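You operate a simulated robot arm through the tools that you are given. There is no shell and no other tool. Be economical: measure what you need, move in short steps, check, and stop when the job is done.

You run a simulated robot arm. Do the job below in one go: nothing can be reset, and whatever is moved stays where it is left.

## Task
Blow the chips off the gold cone and leave the line vented.
Fine: Use the blow nest and leave the cone in it. Then shut the air tap and vent with the blue palm button till the gauge reads 0. Leave the other cones as they are. Set down upright: what you pick out. Where these are worked on the way, their far stop is far enough and under half their travel is too little: air tap.

It is judged by the outcome, as a careful person would: the job done as asked, and still so three seconds after it is handed in. It fails if anything else is knocked over, pushed out of place, dropped, spilled or broken.

## Robot
A 6-joint arm with a two-finger parallel gripper, fixed in place. Base frame: the origin is at the foot of the arm, x ahead of it, y to its left, z up; the work surface is at about z = 940. Units: mm, degrees, N and s.
With the tool pointing down near the work surface it reaches from about 220 to 620 mm from the base axis. Its first joint turns from -66.0 to 66.0 degrees. Payload 2.7 kg.
Tool frame: the origin (TCP) lies between the finger pads and is the grasp point; the fingertips stand 23 mm ahead of it; z points along the fingers, y is the line along which they close. Largest opening 94 mm; finger width 38, thickness 10; the body of the gripper, 54 by 96 mm, starts 39 mm behind the TCP.
Orientation is told as [roll, pitch, yaw] about the base's x, y, z axes, in that order, counted from this pose: with the fingers straight down and closing along the base's y, the tool's x points along the base's -x, its y along +y and its z along -z.

## Interface
- The arm moves only by the tool arm_command. Its argument "steps" is a list of rows, each a list of 7 numbers: the shift along the tool's x, y, z in mm, then the turn, a rotation vector about the tool's x, y, z in rad, then the gripper command, from -1 (shut) to 1 (fully open), values between in proportion. In form: [[tx, ty, tz, ax, ay, az, claw], ...]. A call has 1 to 12 rows; each row shifts and turns the commanded pose from where the row before left it, along the tool's axes as they then stand. Rows are played at 5 a second. More than 50 mm and 8.6 degrees between two rows, or a gripper value outside its range, and nothing of the call is played. A pose out of reach is approached as far as the arm can. The call stops where the force on the tool passes 40 N (or 10 N more than at its start, if that is more) or the arm is blocked; 0.2 s more then pass. Each finger travels about 45 mm/s and halts on what it meets, pressing with about 21 N; the grip force reading is that of the motor and also rises with nothing between the fingers. The clock runs only during rows and for 0.2 s after the last one: add rows that do not move to give the fingers time. The reply holds the time, the measured pose of the TCP, the force on the tool along the base axes, the opening and the grip force, in the units named above and with some noise, with the torque about the TCP (base axes, N m) and any sound that the robot's microphone picked up.
- Cameras (640 x 400 px; columns grow to the right, rows downward): "scene" is fixed at [78.6, -430.9, 1406.2]; the picture's right is [0.77, -0.63, 0.00], its down [-0.34, -0.41, -0.84] and it looks along [0.53, 0.65, -0.54] (base axes); focal length 314 px, centre (320, 200). "wrist" rides on the gripper at [86, 16, -75] in the tool frame; the picture's right is [-0.18, 0.98, 0.00], its down [-0.58, -0.11, -0.81] and it looks along [-0.79, -0.15, 0.59] (tool axes); focal length 243 px, centre (320, 200). There is no depth. A picture from a camera that has moved, and an enlarged one, comes with that camera's place and axes in the base frame and with its lens.
- camera(camera): a new picture of that camera. The clock stands still meanwhile.
- zoom(camera, box): a new picture of the part [left, top, right, bottom] of that camera's present view, enlarged. The clock stands still meanwhile.
- job_done(): hands the job in; it is judged then, once.

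Work in short steps. Places have to be worked out from the pictures, the camera data and where the tool is seen: move nearer, look again, correct. Check each grasp and each placing, and mend what went wrong. You have 120 turns and 68 pictures in all, those below and enlarged ones among them. Open the gripper and draw the arm clear of the work before you hand the job in, unless the task says otherwise; then end with one line.

The tools are called as name(argument=value, ...) on one line, values as JSON. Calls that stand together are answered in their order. arm_command: Moves the arm, as the interface text tells. Its arguments: {"type":"object","properties":{"steps":{"type":"array"}},"required":["steps"]} The other tools are called the same way: camera (camera) takes a picture; zoom (camera, box) takes an enlarged picture of a part of a camera's view; job_done () hands the job in.

At the start:

```text
time_s: 0.0
tool_pos: [405.1, -24.7, 1225.2]
tcp_rot: [0.0, -0.1, 0.0]
wrist_force: [0.7, 0.2, 0.4]
moment: [0.01, 0.0, -0.01]
gripper_width: 94.1
finger_force: 0.0
```

scene: 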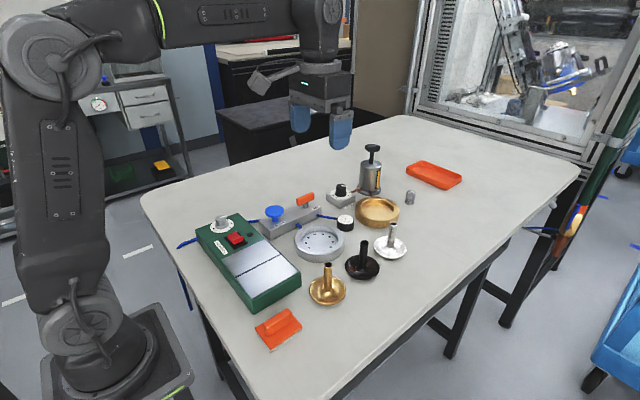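
wrist: 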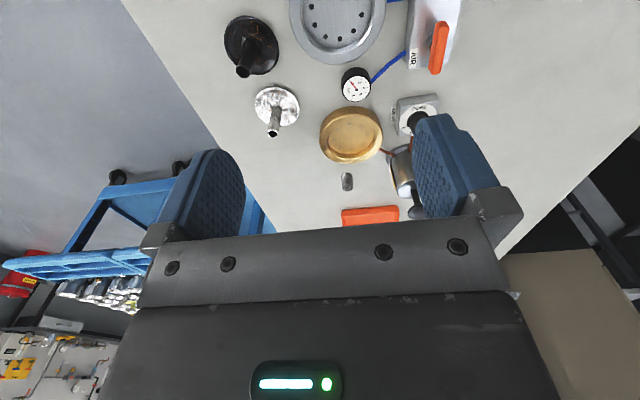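

I'll look at the work area enlarged to identify the pieces.

zoom(camera="scene", box=[180, 180, 340, 280])

zoom(camera="scene", box=[300, 130, 460, 230])

zoom(camera="scene", box=[250, 220, 410, 320])

```text
4.00 times, centred on (260, 230) of scene
camera zoom: at [78.6, -430.9, 1406.2], right [0.77, -0.63, 0.0], down [-0.34, -0.41, -0.84], along [0.53, 0.65, -0.54], focal length 1255 px, centre (560, 80)
```

zoom: 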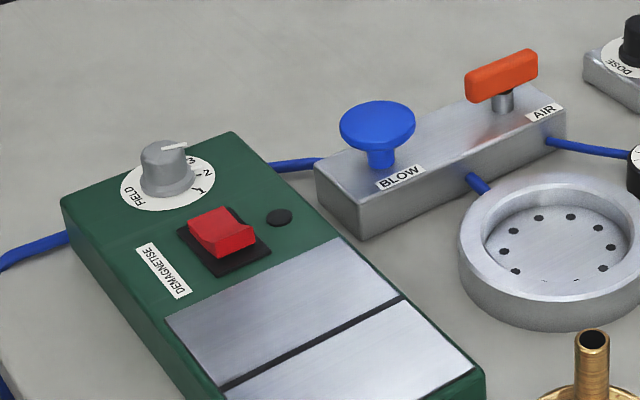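

```text
4.00 times, centred on (380, 180) of scene
camera zoom: at [78.6, -430.9, 1406.2], right [0.77, -0.63, 0.0], down [-0.34, -0.41, -0.84], along [0.53, 0.65, -0.54], focal length 1255 px, centre (80, 280)
```

zoom: 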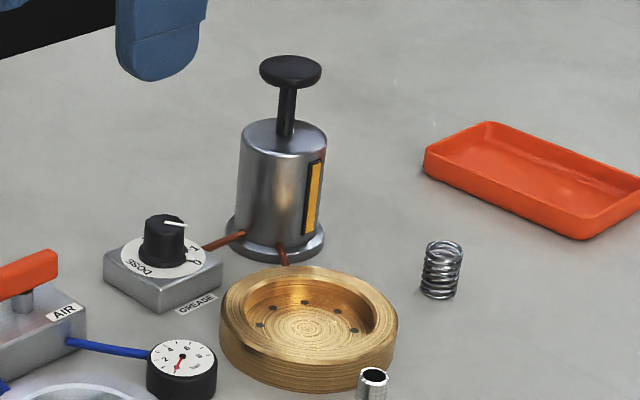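

```text
4.00 times, centred on (330, 270) of scene
camera zoom: at [78.6, -430.9, 1406.2], right [0.77, -0.63, 0.0], down [-0.34, -0.41, -0.84], along [0.53, 0.65, -0.54], focal length 1255 px, centre (280, -80)
```

zoom: 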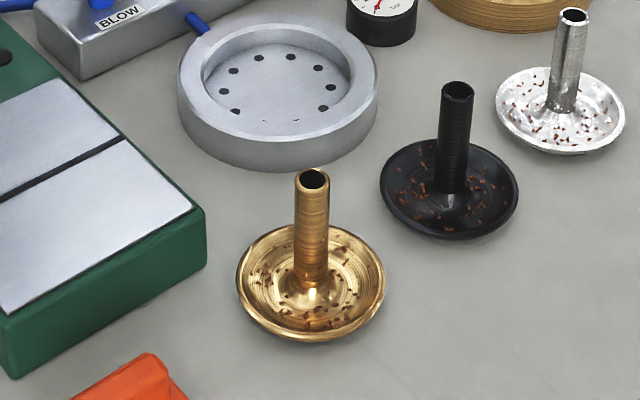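

The gold cone stands at about (338,-134), stem top z≈1020; the nest is at about (410,-22). I'll check the gauge and the air tap closely.

zoom(camera="scene", box=[325, 210, 365, 235])

zoom(camera="wrist", box=[280, 0, 480, 125])

zoom(camera="scene", box=[255, 180, 335, 230])

```text
16.00 times, centred on (345, 222) of scene
camera zoom: at [78.6, -430.9, 1406.2], right [0.77, -0.63, 0.0], down [-0.34, -0.41, -0.84], along [0.53, 0.65, -0.54], focal length 5022 px, centre (-80, -160)
```

zoom: 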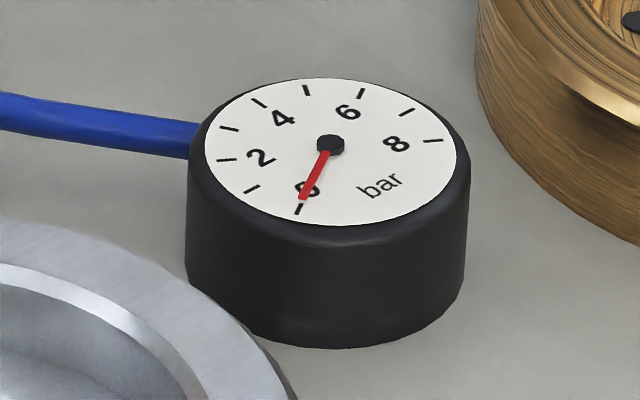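

```text
3.20 times, centred on (380, 62) of wrist
camera zoom: at [319.0, -10.4, 1299.2], right [0.18, 0.98, 0.0], down [0.58, -0.11, 0.81], along [0.79, -0.15, -0.59], focal length 776 px, centre (128, 640)
```

zoom: 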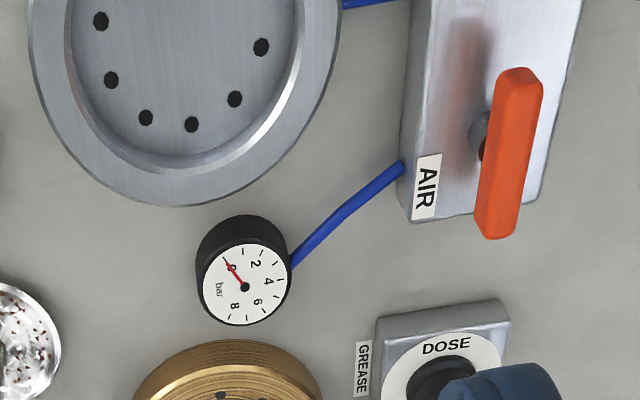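

```text
8.00 times, centred on (295, 205) of scene
camera zoom: at [78.6, -430.9, 1406.2], right [0.77, -0.63, 0.0], down [-0.34, -0.41, -0.84], along [0.53, 0.65, -0.54], focal length 2511 px, centre (520, 160)
```

zoom: 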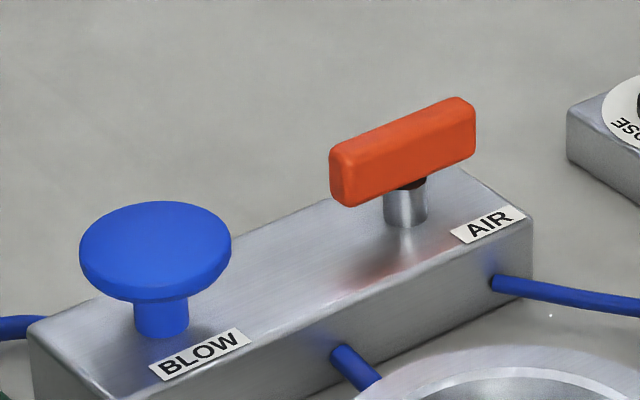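

Gauge reads 0, so the tap is presumably shut now. Moving above the gold cone with half-open fingers.

arm_command(steps=[[17, -27, 25, 0, 0, 0, 0.1], [17, -27, 25, 0, 0, 0, 0.1], [17, -27, 25, 0, 0, 0, 0.1], [17, -28, 15, 0, 0, 0, 0.1], [0, 0, 0, 0, 0, 0, 0.1]])

camera(camera="wrist")

camera(camera="scene")

```text
time_s: 1.2
tool_pos: [337.9, -131.5, 1132.9]
tcp_rot: [-0.1, -0.1, -0.1]
wrist_force: [0.5, 0.0, -0.3]
moment: [-0.01, 0.02, 0.02]
gripper_width: 51.5
finger_force: 0.0
```

```text
59 pictures are left
camera wrist: at [250.8, -117.5, 1207.5], right [0.18, 0.98, 0.0], down [0.58, -0.11, 0.81], along [0.79, -0.15, -0.59], focal length 243 px, centre (320, 200)
```

wrist: 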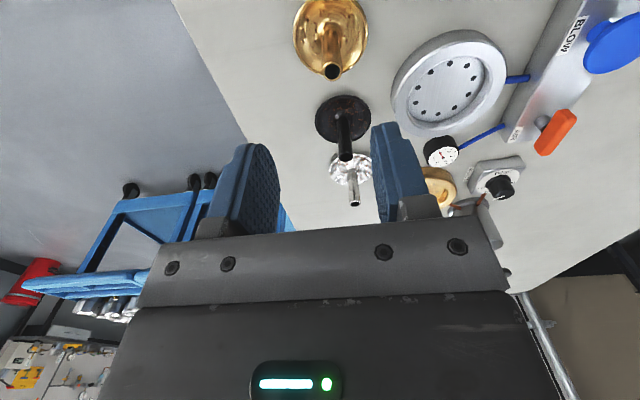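

```text
58 pictures are left
```

scene: 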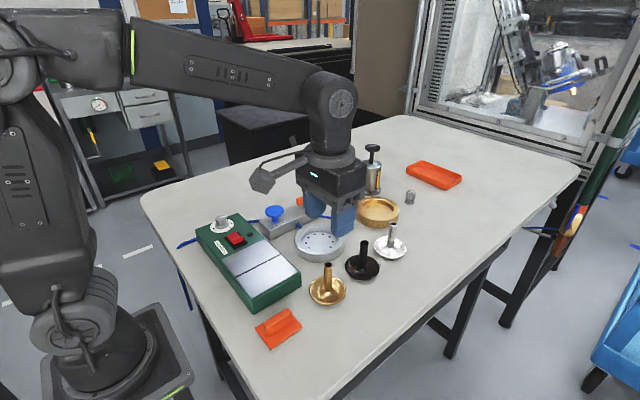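

Scene and wrist estimates of the cone differ by several mm in y; I'll compare finger and cone positions in an enlarged scene picture.

zoom(camera="scene", box=[260, 180, 400, 310])

zoom(camera="wrist", box=[240, 0, 400, 100])

```text
3.08 times, centred on (330, 245) of scene
camera zoom: at [78.6, -431.0, 1406.2], right [0.77, -0.63, 0.0], down [-0.34, -0.41, -0.84], along [0.53, 0.65, -0.54], focal length 966 px, centre (289, 62)
```

zoom: 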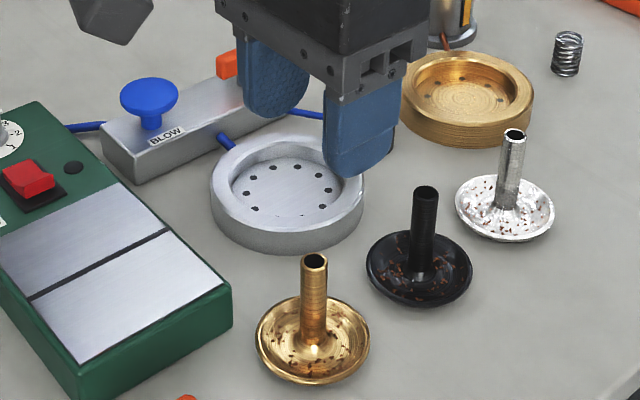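

```text
4.00 times, centred on (320, 50) of wrist
camera zoom: at [250.8, -117.5, 1207.5], right [0.18, 0.98, 0.0], down [0.58, -0.11, 0.81], along [0.79, -0.15, -0.59], focal length 970 px, centre (320, 800)
```

zoom: 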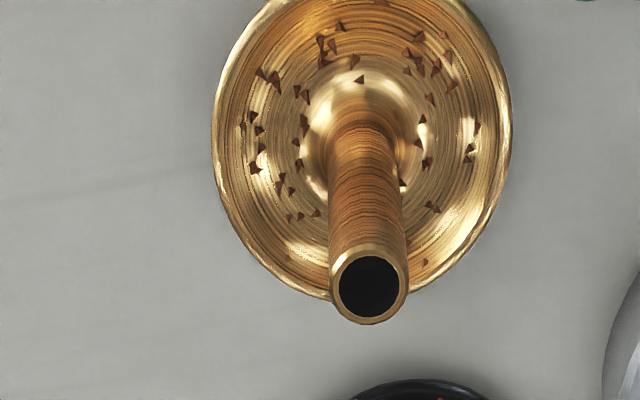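

Moving a bit toward the mean estimate and down so the tips are just above the stem top, then looking again.

arm_command(steps=[[-4, 5, 30, 0, 0, 0, 0.3], [0, 0, 30, 0, 0, 0, 0.3], [0, 0, 22, 0, 0, 0, 0.3], [0, 0, 0, 0, 0, 0, 0.3]])

camera(camera="wrist")

zoom(camera="scene", box=[260, 200, 400, 310])

```text
time_s: 2.2
tool_pos: [342.0, -128.9, 1053.0]
tcp_rot: [0.1, -0.1, 0.0]
wrist_force: [0.0, -0.1, 0.6]
moment: [0.03, 0.02, -0.02]
gripper_width: 60.8
finger_force: 0.1
```

```text
55 pictures are left
camera wrist: at [255.7, -113.9, 1126.2], right [0.18, 0.98, 0.0], down [0.58, -0.11, 0.81], along [0.79, -0.15, -0.59], focal length 243 px, centre (320, 200)
```

wrist: 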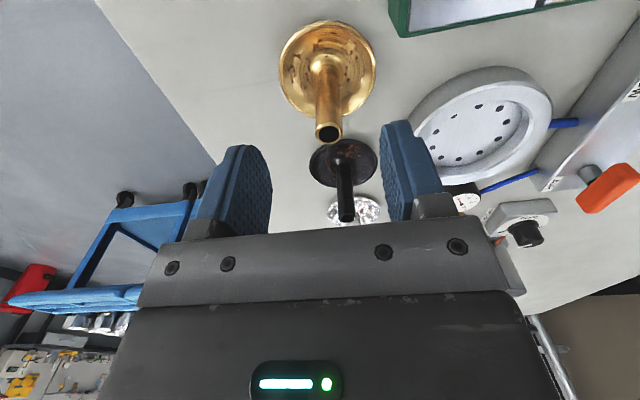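

```text
3.64 times, centred on (330, 255) of scene
camera zoom: at [78.6, -430.9, 1406.2], right [0.77, -0.63, 0.0], down [-0.34, -0.41, -0.84], along [0.53, 0.65, -0.54], focal length 1141 px, centre (284, 0)
```

zoom: 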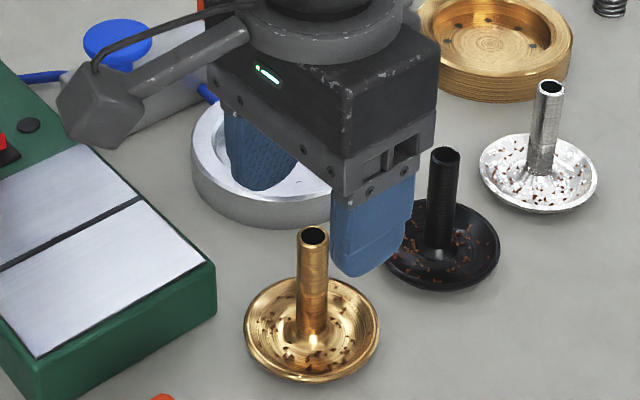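

The two wrist views agree on stem (344,-126), top z≈1013, which also fits the scene view. Correcting and descending to z≈994, then closing.

arm_command(steps=[[-2.3, 4, 0, 0, 0, 0, 0.3], [0, 0, 20, 0, 0, 0, 0.3], [0, 0, 20, 0, 0, 0, 0.3], [0, 0, 19, 0, 0, 0, 0.3], [0, 0, 0, 0, 0, 0, 0.3]])

camera(camera="wrist")

```text
time_s: 3.4
tool_pos: [344.2, -126.1, 994.0]
tcp_rot: [-0.1, -0.1, 0.0]
wrist_force: [-0.4, 1.4, -0.4]
moment: [0.01, -0.01, 0.03]
gripper_width: 61.1
finger_force: 0.0
```

```text
53 pictures are left
camera wrist: at [257.7, -111.1, 1068.2], right [0.18, 0.98, 0.0], down [0.58, -0.11, 0.81], along [0.79, -0.15, -0.59], focal length 243 px, centre (320, 200)
```

wrist: 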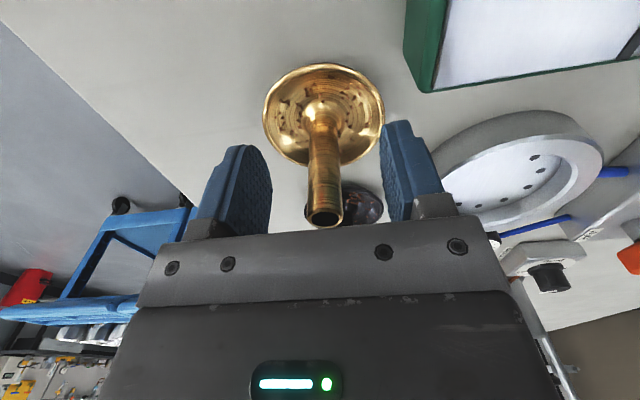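

Stem is centred between the fingers; closing.

arm_command(steps=[[0, 0, 0, 0, 0, 0, -1], [0, 0, 0, 0, 0, 0, -1], [0, 0, 0, 0, 0, 0, -1], [0, 0, 0, 0, 0, 0, -1], [0, 0, 0, 0, 0, 0, -1]])

```text
time_s: 4.6
tool_pos: [343.8, -125.9, 995.6]
tcp_rot: [0.0, -0.2, 0.1]
wrist_force: [0.3, -0.2, 1.1]
moment: [0.11, -0.03, 0.01]
gripper_width: 15.5
finger_force: 20.3
```

Gripped (15.5 mm). Lifting slowly.

arm_command(steps=[[0, 0, -5, 0, 0, 0, -1], [0, 0, -15, 0, 0, 0, -1], [0, 0, -20, 0, 0, 0, -1], [0, 0, -20, 0, 0, 0, -1], [0, 0, 0, 0, 0, 0, -1]])

camera(camera="wrist")

camera(camera="scene")

```text
time_s: 5.8
tool_pos: [344.4, -124.5, 1055.0]
tcp_rot: [0.0, -0.2, 0.0]
wrist_force: [-0.7, -0.4, -3.1]
moment: [-0.04, 0.01, -0.02]
gripper_width: 15.4
finger_force: 21.2
```

```text
52 pictures are left
camera wrist: at [258.0, -109.9, 1128.6], right [0.18, 0.98, 0.0], down [0.58, -0.11, 0.81], along [0.79, -0.15, -0.59], focal length 243 px, centre (320, 200)
```

wrist: 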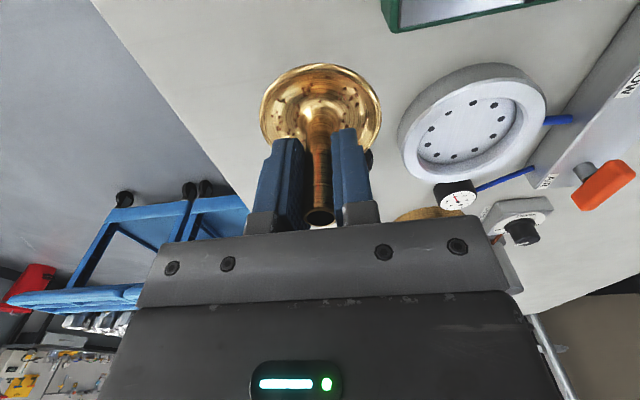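

```text
51 pictures are left
```

scene: 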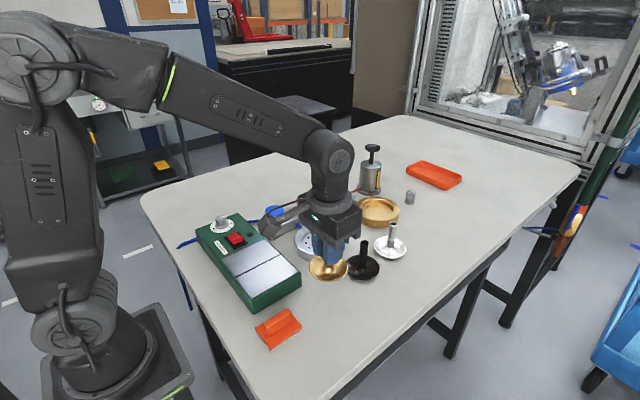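

Cone held upright. Enlarging the nest from both cameras to locate its centre before moving.

zoom(camera="wrist", box=[380, 40, 580, 200])

```text
2.50 times, centred on (480, 120) of wrist
camera zoom: at [258.0, -109.9, 1128.6], right [0.18, 0.98, 0.0], down [0.58, -0.11, 0.81], along [0.79, -0.15, -0.59], focal length 606 px, centre (-80, 400)
```

zoom: 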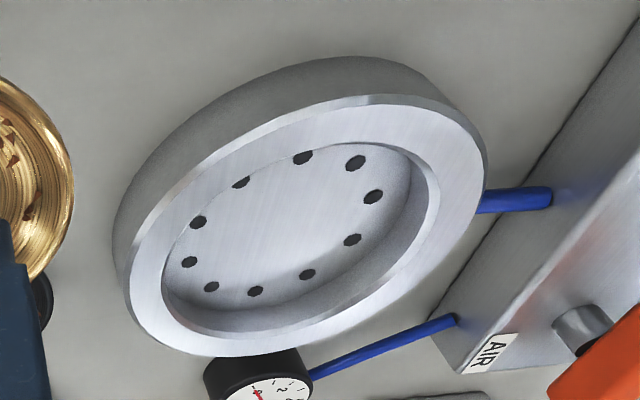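

Fitting the circle points rather than the ellipse centre puts the nest at about (420,-10), rim z≈962, r≈56, which matches the scene view too. Carrying the cone above it.

arm_command(steps=[[-8, 29, -5, 0, 0, 0, -1], [-20, 29, -5, 0, 0, 0, -1], [-24, 29, 0, 0, 0, 0, -1], [-23.5, 29, 0, 0, 0, 0, -1], [0, 0, 0, 0, 0, 0, -1], [0, 0, 0, 0, 0, 0, -1]])

camera(camera="wrist")

zoom(camera="scene", box=[260, 170, 400, 270])

```text
time_s: 7.2
tool_pos: [418.2, -8.5, 1065.7]
tcp_rot: [0.0, -0.2, 0.0]
wrist_force: [-0.3, -1.6, -1.2]
moment: [-0.06, 0.0, 0.02]
gripper_width: 15.1
finger_force: 21.1
```

```text
49 pictures are left
camera wrist: at [332.0, 6.1, 1139.1], right [0.18, 0.98, 0.0], down [0.58, -0.11, 0.81], along [0.79, -0.15, -0.59], focal length 243 px, centre (320, 200)
```

wrist: 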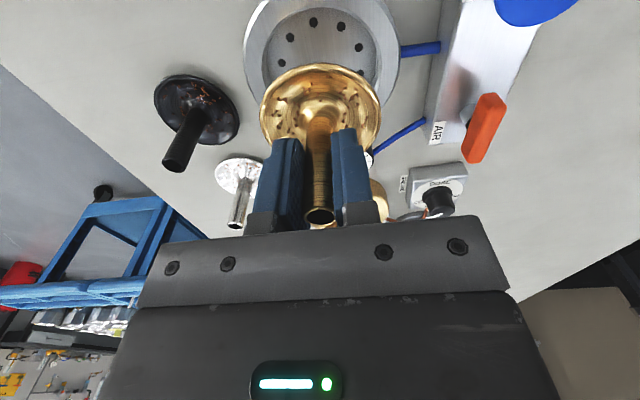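

```text
4.00 times, centred on (330, 220) of scene
camera zoom: at [78.7, -430.9, 1406.1], right [0.77, -0.63, 0.0], down [-0.34, -0.41, -0.84], along [0.53, 0.65, -0.54], focal length 1255 px, centre (280, 120)
```

zoom: 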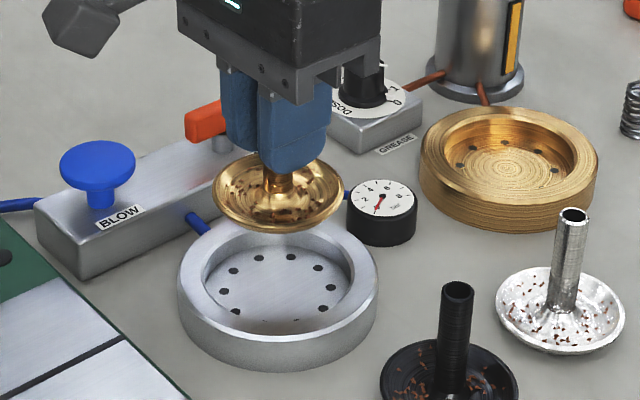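

Lateral alignment looks right in both views; I'll check the fore-aft alignment in an enlarged wrist view.

zoom(camera="wrist", box=[230, 0, 410, 160])

```text
2.50 times, centred on (320, 80) of wrist
camera zoom: at [332.0, 6.1, 1139.1], right [0.18, 0.98, 0.0], down [0.58, -0.11, 0.81], along [0.79, -0.15, -0.59], focal length 606 px, centre (320, 500)
```

zoom: 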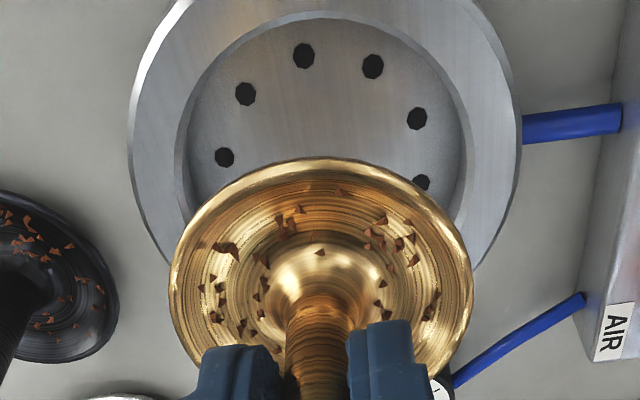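

Nest centre is about (1.7, 1.1) mm off the TCP; correcting and lowering to just above the rim, then into the recess in small steps.

arm_command(steps=[[-1.7, 1.1, 0, 0, 0, 0, -1], [0, 0, 20, 0, 0, 0, -1], [0, 0, 15, 0, 0, 0, -1], [0, 0, 5, 0, 0, 0, -1], [0, 0, 5, 0, 0, 0, -1], [0, 0, 3, 0, 0, 0, -1], [0, 0, 3, 0, 0, 0, -1], [0, 0, 0, 0, 0, 0, -1]])

zoom(camera="scene", box=[260, 190, 380, 265])

```text
time_s: 9.0
tool_pos: [421.7, -8.0, 1012.2]
tcp_rot: [-0.1, 0.1, 0.1]
wrist_force: [0.1, -0.3, -0.7]
moment: [-0.02, 0.0, 0.02]
gripper_width: 15.6
finger_force: 21.3
```

```text
5.33 times, centred on (320, 228) of scene
camera zoom: at [78.7, -430.9, 1406.1], right [0.77, -0.63, 0.0], down [-0.34, -0.41, -0.84], along [0.53, 0.65, -0.54], focal length 1674 px, centre (320, 53)
```

zoom: 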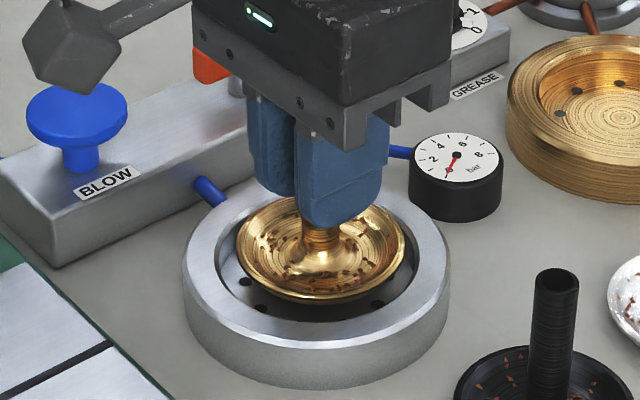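

Centred. Lowering in 2 mm steps until contact.

arm_command(steps=[[0, 0, 2, 0, 0, 0, -1], [0, 0, 2, 0, 0, 0, -1], [0, 0, 2, 0, 0, 0, -1], [0, 0, 0, 0, 0, 0, -1]])

```text
time_s: 10.0
tool_pos: [420.8, -7.6, 1006.1]
tcp_rot: [-0.1, -0.1, 0.0]
wrist_force: [-0.4, -1.3, -0.5]
moment: [-0.02, -0.01, 0.0]
gripper_width: 15.1
finger_force: 20.7
```

No contact yet; continuing in 1 mm steps.

arm_command(steps=[[0, 0, 1, 0, 0, 0, -1], [0, 0, 1, 0, 0, 0, -1], [0, 0, 1, 0, 0, 0, -1], [0, 0, 0, 0, 0, 0, -1]])

zoom(camera="scene", box=[260, 190, 380, 265])

```text
time_s: 11.0
tool_pos: [422.5, -7.6, 1005.3]
tcp_rot: [0.0, -0.3, 0.0]
wrist_force: [0.5, 0.6, 15.9]
moment: [0.22, -0.14, 0.06]
gripper_width: 15.4
finger_force: 20.9
```

```text
5.33 times, centred on (320, 228) of scene
camera zoom: at [78.5, -431.0, 1406.2], right [0.77, -0.63, 0.0], down [-0.34, -0.41, -0.84], along [0.53, 0.65, -0.54], focal length 1674 px, centre (320, 53)
```

zoom: 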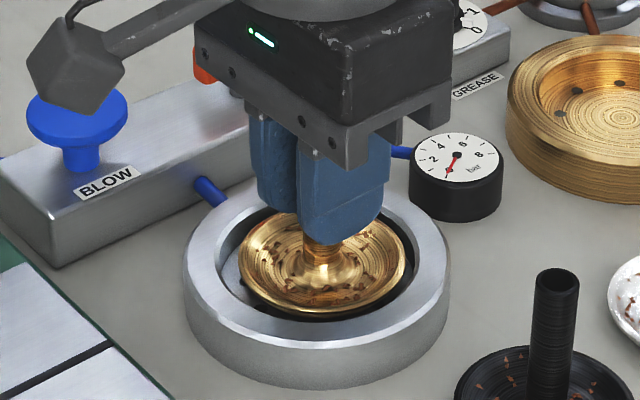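

Contact with the nest floor (16 N). Easing the load, opening, and rising clear.

arm_command(steps=[[0, 0, -2, 0, 0, 0, -1], [0, 0, 0, 0, 0, 0, -0.3], [0, 0, 0, 0, 0, 0, 0], [0, 0, 0, 0, 0, 0, 0], [0, 0, 0, 0, 0, 0, 0], [0, 0, -30, 0, 0, 0, 0], [0, 0, -30, 0, 0, 0, 0], [0, 0, -35, 0, 0, 0, 0], [0, 0, 0, 0, 0, 0, 0]])

camera(camera="wrist")

zoom(camera="scene", box=[240, 165, 400, 265])

```text
time_s: 13.0
tool_pos: [420.5, -9.4, 1101.2]
tcp_rot: [0.0, 0.0, -0.1]
wrist_force: [0.6, 0.4, 0.7]
moment: [0.03, -0.01, 0.01]
gripper_width: 47.0
finger_force: 0.0
```

```text
44 pictures are left
camera wrist: at [335.3, 5.8, 1175.1], right [0.18, 0.98, 0.0], down [0.58, -0.11, 0.81], along [0.79, -0.15, -0.59], focal length 243 px, centre (320, 200)
```

wrist: 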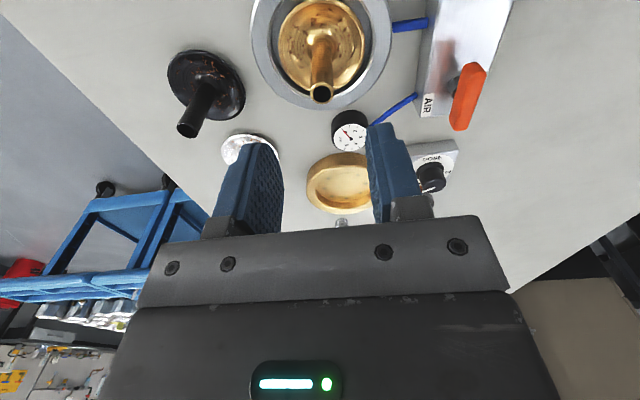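

```text
4.00 times, centred on (320, 215) of scene
camera zoom: at [78.6, -430.9, 1406.2], right [0.77, -0.63, 0.0], down [-0.34, -0.41, -0.84], along [0.53, 0.65, -0.54], focal length 1255 px, centre (320, 140)
```

zoom: 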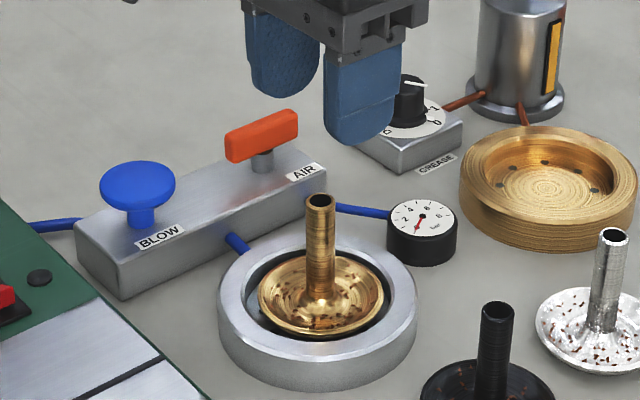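

Cone stands upright in the nest. Moving toward the tap, high, to measure it with the wrist camera.

arm_command(steps=[[10, 25, 0, 0, 0, 0, 0], [15, 30, 0, 0, 0, 0, 0], [15, 30, 0, 0, 0, 0, 0], [0, 0, 0, 0, 0, 0, 0]])

camera(camera="wrist")

zoom(camera="wrist", box=[240, 0, 400, 200])

```text
time_s: 14.0
tool_pos: [381.9, 75.4, 1101.9]
tcp_rot: [0.1, -0.1, 0.1]
wrist_force: [-0.2, -0.1, -0.3]
moment: [0.0, -0.01, 0.01]
gripper_width: 46.9
finger_force: 0.0
```

```text
42 pictures are left
camera wrist: at [295.1, 91.0, 1175.9], right [0.18, 0.98, 0.0], down [0.58, -0.11, 0.81], along [0.79, -0.15, -0.59], focal length 243 px, centre (320, 200)
```

wrist: 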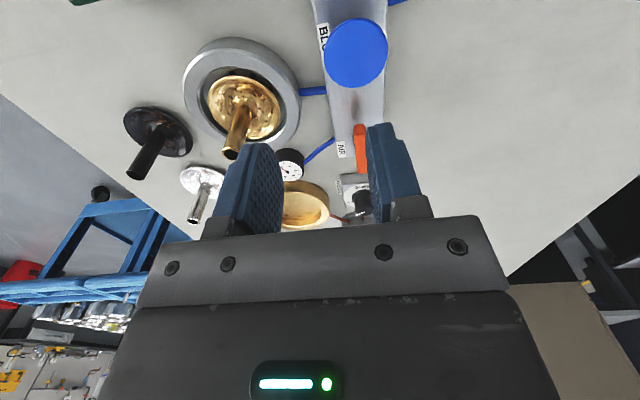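

```text
2.00 times, centred on (320, 100) of wrist
camera zoom: at [295.1, 91.0, 1175.9], right [0.18, 0.98, 0.0], down [0.58, -0.11, 0.81], along [0.79, -0.15, -0.59], focal length 485 px, centre (320, 400)
```

zoom: 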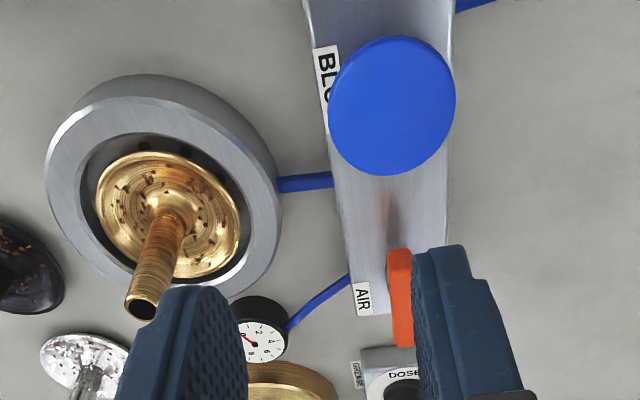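

Button ≈ (375,101, top 995); tap handle ≈ (463,100, top ~1000), lying along x. Moving above the tap for a closer look.

arm_command(steps=[[-27, 8, 0, 0, 0, 0, 0.1], [-27, 8, 10, 0, 0, 0, 0.1], [-28, 9, 25, 0, 0, 0, 0.1], [0, 0, 0, 0, 0, 0, 0.1]])

zoom(camera="wrist", box=[220, 60, 420, 220])

zoom(camera="scene", box=[240, 145, 400, 245])

```text
time_s: 15.0
tool_pos: [464.2, 103.0, 1068.1]
tcp_rot: [0.0, 0.0, 0.0]
wrist_force: [-0.7, -0.2, -0.3]
moment: [0.0, 0.01, 0.03]
gripper_width: 51.6
finger_force: 0.0
```

```text
2.50 times, centred on (320, 140) of wrist
camera zoom: at [377.2, 118.0, 1141.9], right [0.18, 0.98, 0.0], down [0.58, -0.11, 0.81], along [0.79, -0.15, -0.59], focal length 606 px, centre (320, 350)
```

zoom: 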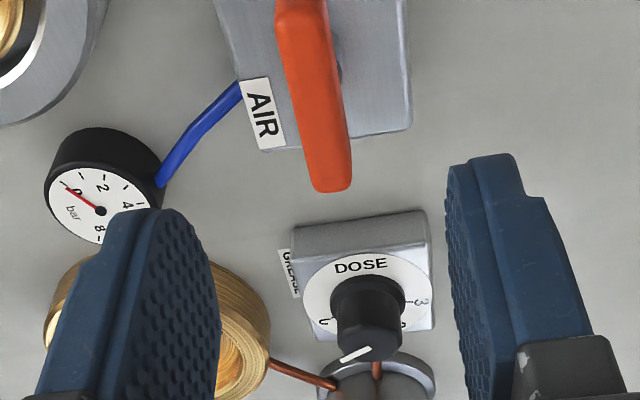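

```text
4.00 times, centred on (320, 195) of scene
camera zoom: at [78.7, -430.9, 1406.2], right [0.77, -0.63, 0.0], down [-0.34, -0.41, -0.84], along [0.53, 0.65, -0.54], focal length 1255 px, centre (320, 220)
```

zoom: 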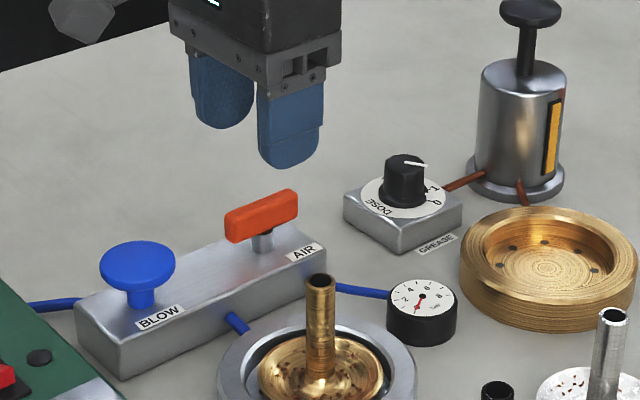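

Handle centre ≈ (461,101), along x, top z≈1000; block top ≈ 969. Descending to TCP z≈1001 around the handle, then closing.

arm_command(steps=[[2, -1, 20, 0, 0, 0, 0.0], [0, 0, 20, 0, 0, 0, 0.0], [0, 0, 15, 0, 0, 0, 0.0], [0, 0, 10, 0, 0, 0, 0.0], [0, 0, 0, 0, 0, 0, 0.0]])

camera(camera="wrist")

zoom(camera="scene", box=[260, 160, 360, 235])

```text
time_s: 16.2
tool_pos: [460.7, 100.9, 1002.5]
tcp_rot: [0.1, -0.2, 0.0]
wrist_force: [-0.2, -0.7, 0.6]
moment: [-0.03, -0.02, 0.01]
gripper_width: 47.0
finger_force: 0.1
```

```text
38 pictures are left
camera wrist: at [374.6, 115.8, 1075.7], right [0.18, 0.98, 0.0], down [0.58, -0.11, 0.81], along [0.79, -0.15, -0.59], focal length 243 px, centre (320, 200)
```

wrist: 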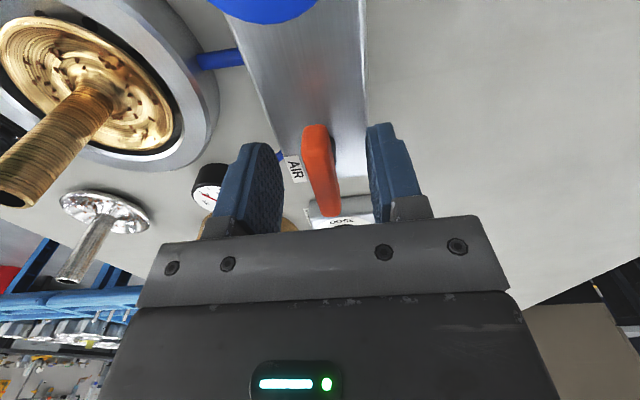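

```text
5.33 times, centred on (310, 198) of scene
camera zoom: at [78.6, -430.9, 1406.2], right [0.77, -0.63, 0.0], down [-0.34, -0.41, -0.84], along [0.53, 0.65, -0.54], focal length 1674 px, centre (373, 213)
```

zoom: 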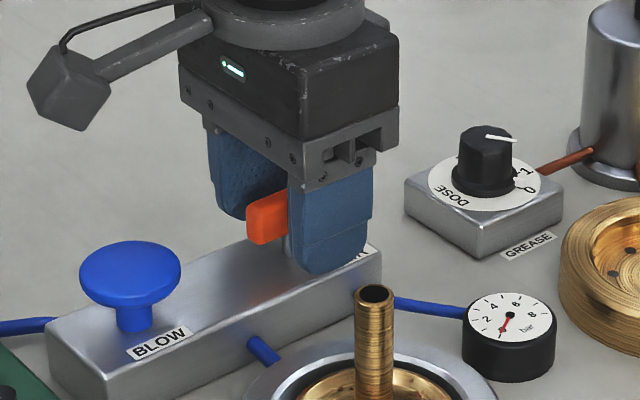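

Handle sits between the fingers. Closing on it.

arm_command(steps=[[0, 0, 1, 0, 0, 0, -1], [0, 0, 0, 0, 0, 0, -1], [0, 0, 0, 0, 0, 0, -1], [0, 0, 0, 0, 0, 0, -1]])

```text
time_s: 17.2
tool_pos: [461.3, 101.8, 1001.9]
tcp_rot: [0.0, -0.1, 0.1]
wrist_force: [-0.8, 14.4, -0.9]
moment: [0.22, -0.17, 0.04]
gripper_width: 13.6
finger_force: 45.1
```

Gripped (13.6 mm), handle slightly to +y; nudging +1 mm in y and trying a small turn.

arm_command(steps=[[0, 1, 0, 0, 0, 0, -1], [0, 0, 0, 0, 0, 0.07, -1], [0, 0, 0, 0, 0, 0.07, -1], [0, 0, 0, 0, 0, 0, -1]])

```text
time_s: 18.2
tool_pos: [460.3, 102.0, 1000.8]
tcp_rot: [-0.1, 0.1, -7.9]
wrist_force: [-6.0, 16.0, 6.1]
moment: [0.11, 0.47, 2.01]
gripper_width: 15.5
finger_force: 45.0
```

Moment about z rose to 2 Nm and the fingers were pried: this looks like the stop. Turning the other way.

arm_command(steps=[[0, 0, 0, 0, 0, -0.07, -1], [0, 0, 0, 0, 0, -0.07, -1], [0, 0, 0, 0, 0, -0.07, -1], [0, 0, 0, 0, 0, -0.07, -1], [0, 0, 0, 0, 0, -0.07, -1], [0, 0, 0, 0, 0, 0, -1]])

zoom(camera="scene", box=[260, 160, 360, 235])

```text
time_s: 19.6
tool_pos: [460.9, 101.4, 1001.4]
tcp_rot: [-0.1, -0.1, 12.1]
wrist_force: [-1.5, 4.4, 6.1]
moment: [0.2, 0.35, 0.02]
gripper_width: 13.5
finger_force: 44.9
```

```text
5.33 times, centred on (310, 198) of scene
camera zoom: at [78.5, -430.8, 1406.2], right [0.77, -0.63, 0.0], down [-0.34, -0.41, -0.84], along [0.53, 0.65, -0.54], focal length 1674 px, centre (373, 213)
```

zoom: 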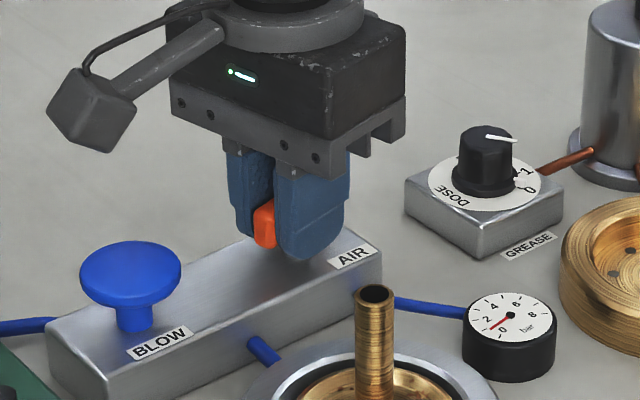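

It turns freely counter-clockwise and the gauge rises. Continuing toward the far stop.

arm_command(steps=[[0, 0, 0, 0, 0, -0.13, -1], [0, 0, 0, 0, 0, -0.13, -1], [0, 0, 0, 0, 0, -0.13, -1], [0, 0, 0, 0, 0, -0.13, -1], [0, 0, 0, 0, 0, -0.13, -1], [0, 0, 0, 0, 0, -0.13, -1], [0, 0, 0, 0, 0, -0.13, -1], [0, 0, 0, 0, 0, 0, -1]])

zoom(camera="scene", box=[260, 160, 380, 250])

```text
time_s: 21.4
tool_pos: [464.5, 98.7, 1001.2]
tcp_rot: [-0.4, 0.1, 64.2]
wrist_force: [22.7, -28.3, -2.3]
moment: [0.55, -0.79, -0.17]
gripper_width: 13.7
finger_force: 44.6
```

```text
4.44 times, centred on (320, 205) of scene
camera zoom: at [79.3, -431.8, 1405.8], right [0.77, -0.63, 0.0], down [-0.34, -0.41, -0.84], along [0.53, 0.65, -0.54], focal length 1395 px, centre (320, 178)
```

zoom: 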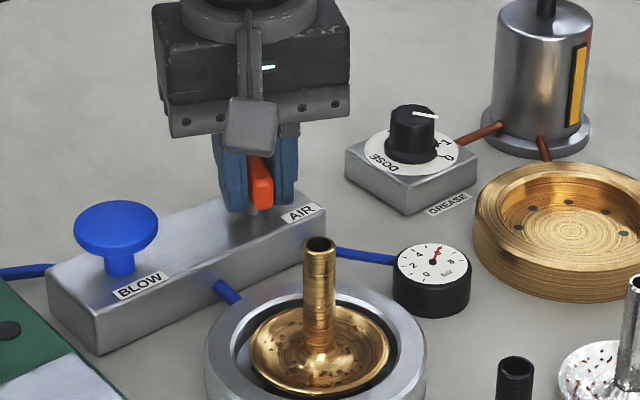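

Handle turned 64°, gauge about 5, but side forces of ~36 N show my turning axis is a few mm off the tap's. Shifting the TCP (+4,-4) to relieve it.

arm_command(steps=[[0.9, -2.7, 0, 0, 0, 0, -1], [0.9, -2.7, 0, 0, 0, 0, -1], [0, 0, 0, 0, 0, 0, -1]])

```text
time_s: 22.2
tool_pos: [463.4, 98.0, 999.6]
tcp_rot: [0.1, 0.2, 64.4]
wrist_force: [-7.4, -11.4, 14.4]
moment: [-0.51, 0.2, 0.04]
gripper_width: 13.5
finger_force: 44.7
```

Relieved. Continuing the turn in small steps.

arm_command(steps=[[1, 0, 0, 0, 0, -0.1, -1], [1, 0, 0, 0, 0, -0.1, -1], [0, 0, 0, 0, 0, -0.1, -1], [0, 0, 0, 0, 0, -0.08, -1], [0, 0, 0, 0, 0, 0, -1]])

zoom(camera="scene", box=[260, 160, 380, 250])

```text
time_s: 23.4
tool_pos: [464.2, 96.6, 1000.5]
tcp_rot: [-0.2, -0.1, 86.0]
wrist_force: [3.3, 14.2, 7.7]
moment: [0.44, 0.04, 0.01]
gripper_width: 13.5
finger_force: 45.0
```

```text
4.44 times, centred on (320, 205) of scene
camera zoom: at [78.6, -430.5, 1406.3], right [0.77, -0.63, 0.0], down [-0.34, -0.41, -0.84], along [0.53, 0.65, -0.54], focal length 1395 px, centre (320, 178)
```

zoom: 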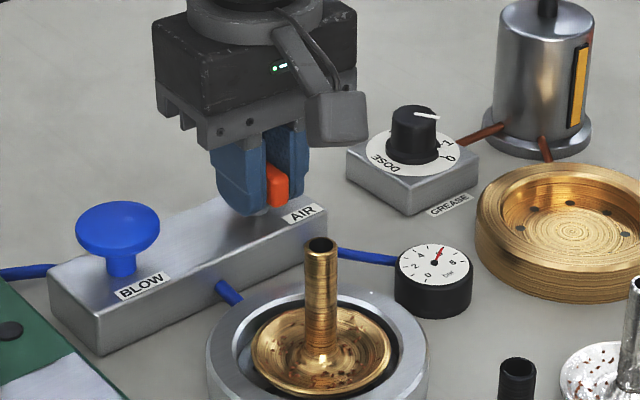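

Yaw 86°, gauge near 6. Nudging on to feel for the far stop.

arm_command(steps=[[0, 0, 0, 0, 0, -0.06, -1], [0, 0, 0, 0, 0, -0.06, -1], [0, 0, 0, 0, 0, 0, -1]])

```text
time_s: 24.2
tool_pos: [465.4, 97.1, 1000.3]
tcp_rot: [-0.1, -0.1, 92.8]
wrist_force: [7.7, 24.1, 6.6]
moment: [1.09, -0.3, -0.56]
gripper_width: 13.4
finger_force: 44.9
```

Moment reversed (-0.56 Nm at 92.8°): far stop reached. Relieving, opening and rising.

arm_command(steps=[[0, 0, 0, 0, 0, 0.04, -1], [0, 0, 0, 0, 0, 0, -0.2], [0, 0, 0, 0, 0, 0, 0], [0, 0, 0, 0, 0, 0, 0], [0, 0, 0, 0, 0, 0, 0], [0, 0, -30, 0, 0, 0, 0], [0, 0, -30, 0, 0, 0, 0], [0, 0, 0, 0, 0, 0, 0]])

zoom(camera="scene", box=[260, 160, 380, 250])

```text
time_s: 26.0
tool_pos: [464.2, 95.9, 1061.6]
tcp_rot: [-0.1, 0.0, 90.6]
wrist_force: [-0.5, 0.1, -0.2]
moment: [0.03, -0.01, -0.01]
gripper_width: 47.0
finger_force: 0.1
```

```text
4.44 times, centred on (320, 205) of scene
camera zoom: at [78.6, -430.9, 1406.2], right [0.77, -0.63, 0.0], down [-0.34, -0.41, -0.84], along [0.53, 0.65, -0.54], focal length 1395 px, centre (320, 178)
```

zoom: 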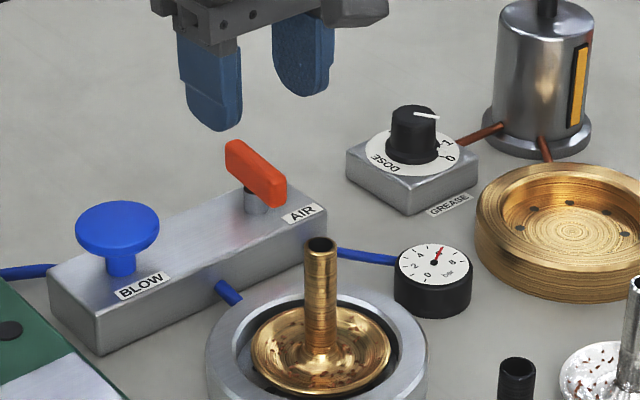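

Tap is open with the handle across the block, gauge ~6. Moving over the blue button with closed fingers.

arm_command(steps=[[-1, 30, 0, 0, 0, 0, -1], [-2, 30, 0, 0, 0, 0, -1], [-2, 29, 0, 0, 0, 0, -1], [0, 0, 20, 0, 0, 0, -1], [0, 0, 0, 0, 0, 0, -1]])

zoom(camera="scene", box=[240, 160, 360, 250])

camera(camera="wrist")

```text
time_s: 27.2
tool_pos: [376.5, 99.1, 1039.5]
tcp_rot: [-0.1, 0.0, 90.6]
wrist_force: [0.5, 0.2, -0.5]
moment: [-0.03, -0.01, 0.04]
gripper_width: 0.0
finger_force: 21.1
```

```text
4.44 times, centred on (300, 205) of scene
camera zoom: at [78.6, -430.9, 1406.2], right [0.77, -0.63, 0.0], down [-0.34, -0.41, -0.84], along [0.53, 0.65, -0.54], focal length 1395 px, centre (409, 178)
```

zoom: 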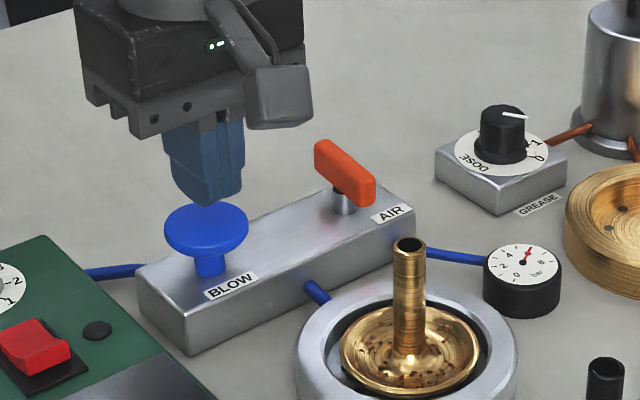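

```text
31 pictures are left
camera wrist: at [361.1, 12.1, 1113.8], right [-0.98, 0.17, 0.0], down [0.1, 0.58, 0.81], along [0.14, 0.79, -0.59], focal length 243 px, centre (320, 200)
```

wrist: 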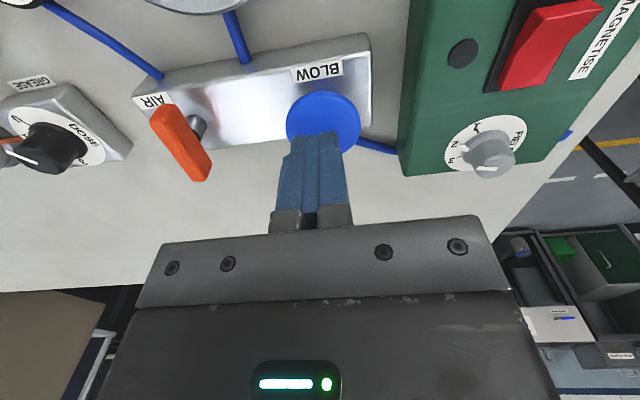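

Aligned over the button within 2 mm. Lowering to touch and pressing in small steps.

arm_command(steps=[[2, 1.5, 10, 0, 0, 0, -1], [0, 0, 8, 0, 0, 0, -1], [0, 0, 2, 0, 0, 0, -1], [0, 0, 2, 0, 0, 0, -1], [0, 0, 2, 0, 0, 0, -1], [0, 0, 0, 0, 0, 0, -1]])

zoom(camera="scene", box=[240, 160, 360, 250])

```text
time_s: 28.6
tool_pos: [374.6, 97.3, 1015.8]
tcp_rot: [-0.1, -0.1, 90.5]
wrist_force: [5.5, 2.1, 5.1]
moment: [0.08, -0.11, -0.05]
gripper_width: 0.0
finger_force: 20.9
heard: click
```

```text
4.44 times, centred on (300, 205) of scene
camera zoom: at [78.7, -430.9, 1406.2], right [0.77, -0.63, 0.0], down [-0.34, -0.41, -0.84], along [0.53, 0.65, -0.54], focal length 1395 px, centre (409, 178)
```

zoom: 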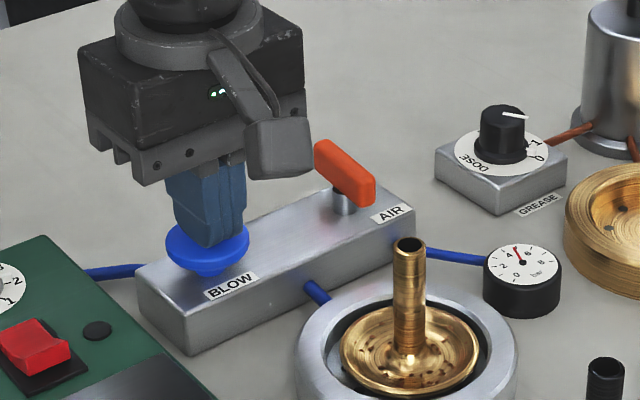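

Click heard, gauge dips: air is blowing. Holding a couple of seconds and checking the cone.

arm_command(steps=[[0, 0, 1, 0, 0, 0, -1], [0, 0, 0, 0, 0, 0, -1], [0, 0, 0, 0, 0, 0, -1], [0, 0, 0, 0, 0, 0, -1], [0, 0, 0, 0, 0, 0, -1], [0, 0, 0, 0, 0, 0, -1], [0, 0, 0, 0, 0, 0, -1], [0, 0, 0, 0, 0, 0, -1], [0, 0, 0, 0, 0, 0, -1], [0, 0, 0, 0, 0, 0, -1]])

zoom(camera="scene", box=[290, 200, 370, 260])

```text
time_s: 30.8
tool_pos: [374.2, 97.5, 1015.3]
tcp_rot: [-0.3, 0.0, 90.6]
wrist_force: [-1.2, 4.9, 23.7]
moment: [0.18, 0.09, -0.06]
gripper_width: 0.0
finger_force: 21.0
```

```text
6.67 times, centred on (330, 230) of scene
camera zoom: at [78.3, -430.9, 1406.2], right [0.77, -0.63, 0.0], down [-0.34, -0.41, -0.84], along [0.53, 0.65, -0.54], focal length 2092 px, centre (253, 0)
```

zoom: 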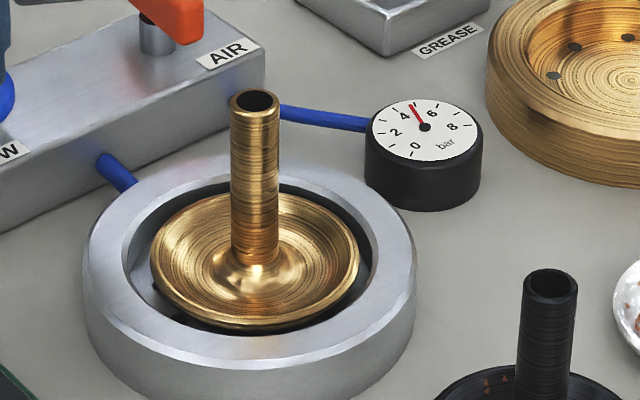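

The chips are gone. Releasing the button and returning to the tap at the pose where I let go of it.

arm_command(steps=[[0, 0, -20, 0, 0, 0, -1], [0, 0, -25, 0, 0, 0, -1], [1, -30, 0, 0, 0, 0, 0], [1, -30, 0, 0, 0, 0, 0], [1, -30.5, 0, 0, 0, 0, 0], [0, 0, 0, 0, 0, 0, 0]])

camera(camera="wrist")

```text
time_s: 32.2
tool_pos: [464.3, 93.4, 1060.6]
tcp_rot: [-0.1, 0.0, 90.7]
wrist_force: [-0.5, -0.6, 0.4]
moment: [-0.03, -0.02, -0.01]
gripper_width: 47.0
finger_force: 0.1
```

```text
28 pictures are left
camera wrist: at [449.5, 5.4, 1134.1], right [-0.98, 0.17, 0.0], down [0.1, 0.58, 0.81], along [0.14, 0.79, -0.59], focal length 243 px, centre (320, 200)
```

wrist: 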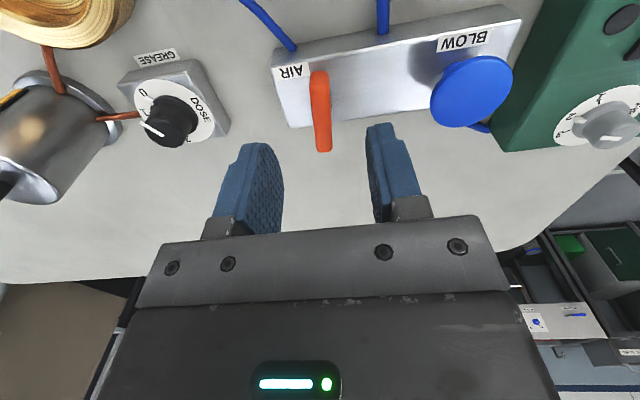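

Handle lies between the fingers, nearly centred. Descending and gripping.

arm_command(steps=[[-1.5, 0, 20, 0, 0, 0, 0], [0, 0, 20, 0, 0, 0, 0], [0, 0, 20, 0, 0, 0, 0], [0, 0, 0, 0, 0, 0, 0], [0, 0, 0, 0, 0, 0, -1], [0, 0, 0, 0, 0, 0, -1], [0, 0, 0, 0, 0, 0, -1], [0, 0, 0, 0, 0, 0, -1]])

```text
time_s: 34.0
tool_pos: [465.1, 95.3, 999.9]
tcp_rot: [-0.1, 0.1, 90.6]
wrist_force: [-1.5, -1.0, -1.6]
moment: [-0.16, 0.06, -0.01]
gripper_width: 13.4
finger_force: 44.9
```

Clean grip. Turning back clockwise, checking forces midway.

arm_command(steps=[[0, 0, 0, 0, 0, 0.13, -1], [0, 0, 0, 0, 0, 0.13, -1], [0, 0, 0, 0, 0, 0.13, -1], [0, 0, 0, 0, 0, 0.13, -1], [0, 0, 0, 0, 0, 0, -1]])

```text
time_s: 35.2
tool_pos: [462.5, 97.3, 999.3]
tcp_rot: [0.3, 0.3, 60.7]
wrist_force: [-30.4, -1.8, 4.5]
moment: [0.87, -0.12, 0.18]
gripper_width: 13.4
finger_force: 44.9
```

Side force builds (-30 N in x); shifting the axis to relieve, then continuing.

arm_command(steps=[[-0.3, 3.6, 0, 0, 0, 0, -1], [0, 0, 0, 0, 0, 0.13, -1], [0, 0, 0, 0, 0, 0.13, -1], [0, 0, 0, 0, 0, 0, -1]])

```text
time_s: 36.2
tool_pos: [460.0, 98.5, 999.2]
tcp_rot: [0.1, 0.3, 45.7]
wrist_force: [-14.2, -15.9, 2.1]
moment: [-0.52, 0.61, -0.01]
gripper_width: 13.6
finger_force: 44.9
```

Continuing with a small relief shift.

arm_command(steps=[[1, 1, 0, 0, 0, 0.1, -1], [0, 0, 0, 0, 0, 0.13, -1], [0, 0, 0, 0, 0, 0.13, -1], [0, 0, 0, 0, 0, 0, -1]])

zoom(camera="scene", box=[260, 160, 380, 250])

```text
time_s: 37.2
tool_pos: [459.6, 99.5, 999.9]
tcp_rot: [0.0, -0.1, 25.1]
wrist_force: [-2.5, -5.5, 0.5]
moment: [-0.44, 1.16, -0.03]
gripper_width: 13.7
finger_force: 45.0
```

```text
4.44 times, centred on (320, 205) of scene
camera zoom: at [78.6, -431.1, 1406.1], right [0.77, -0.63, 0.0], down [-0.34, -0.41, -0.84], along [0.53, 0.65, -0.54], focal length 1395 px, centre (320, 178)
```

zoom: 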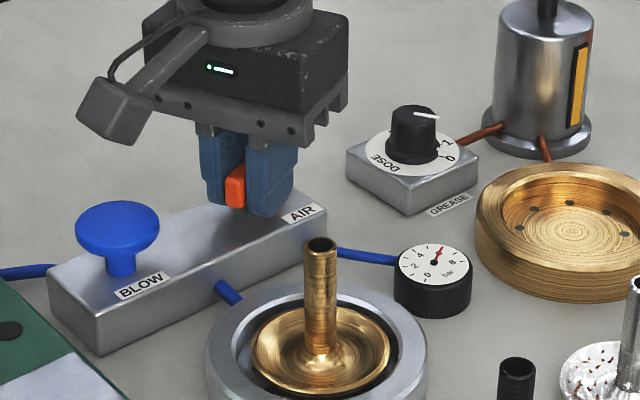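

Forces are low; turning the remaining ~25° to the closed stop.

arm_command(steps=[[0, 0.5, 0, 0, 0, 0.12, -1], [0, 0.5, 0, 0, 0, 0.12, -1], [0, 0, 0, 0, 0, 0.1, -1], [0, 0, 0, 0, 0, 0.1, -1], [0, 0, 0, 0, 0, 0, -1]])

```text
time_s: 38.4
tool_pos: [459.7, 100.7, 998.5]
tcp_rot: [-0.1, 0.1, -0.1]
wrist_force: [-8.7, 16.4, -11.7]
moment: [0.16, -0.01, 0.22]
gripper_width: 13.3
finger_force: 45.4
```

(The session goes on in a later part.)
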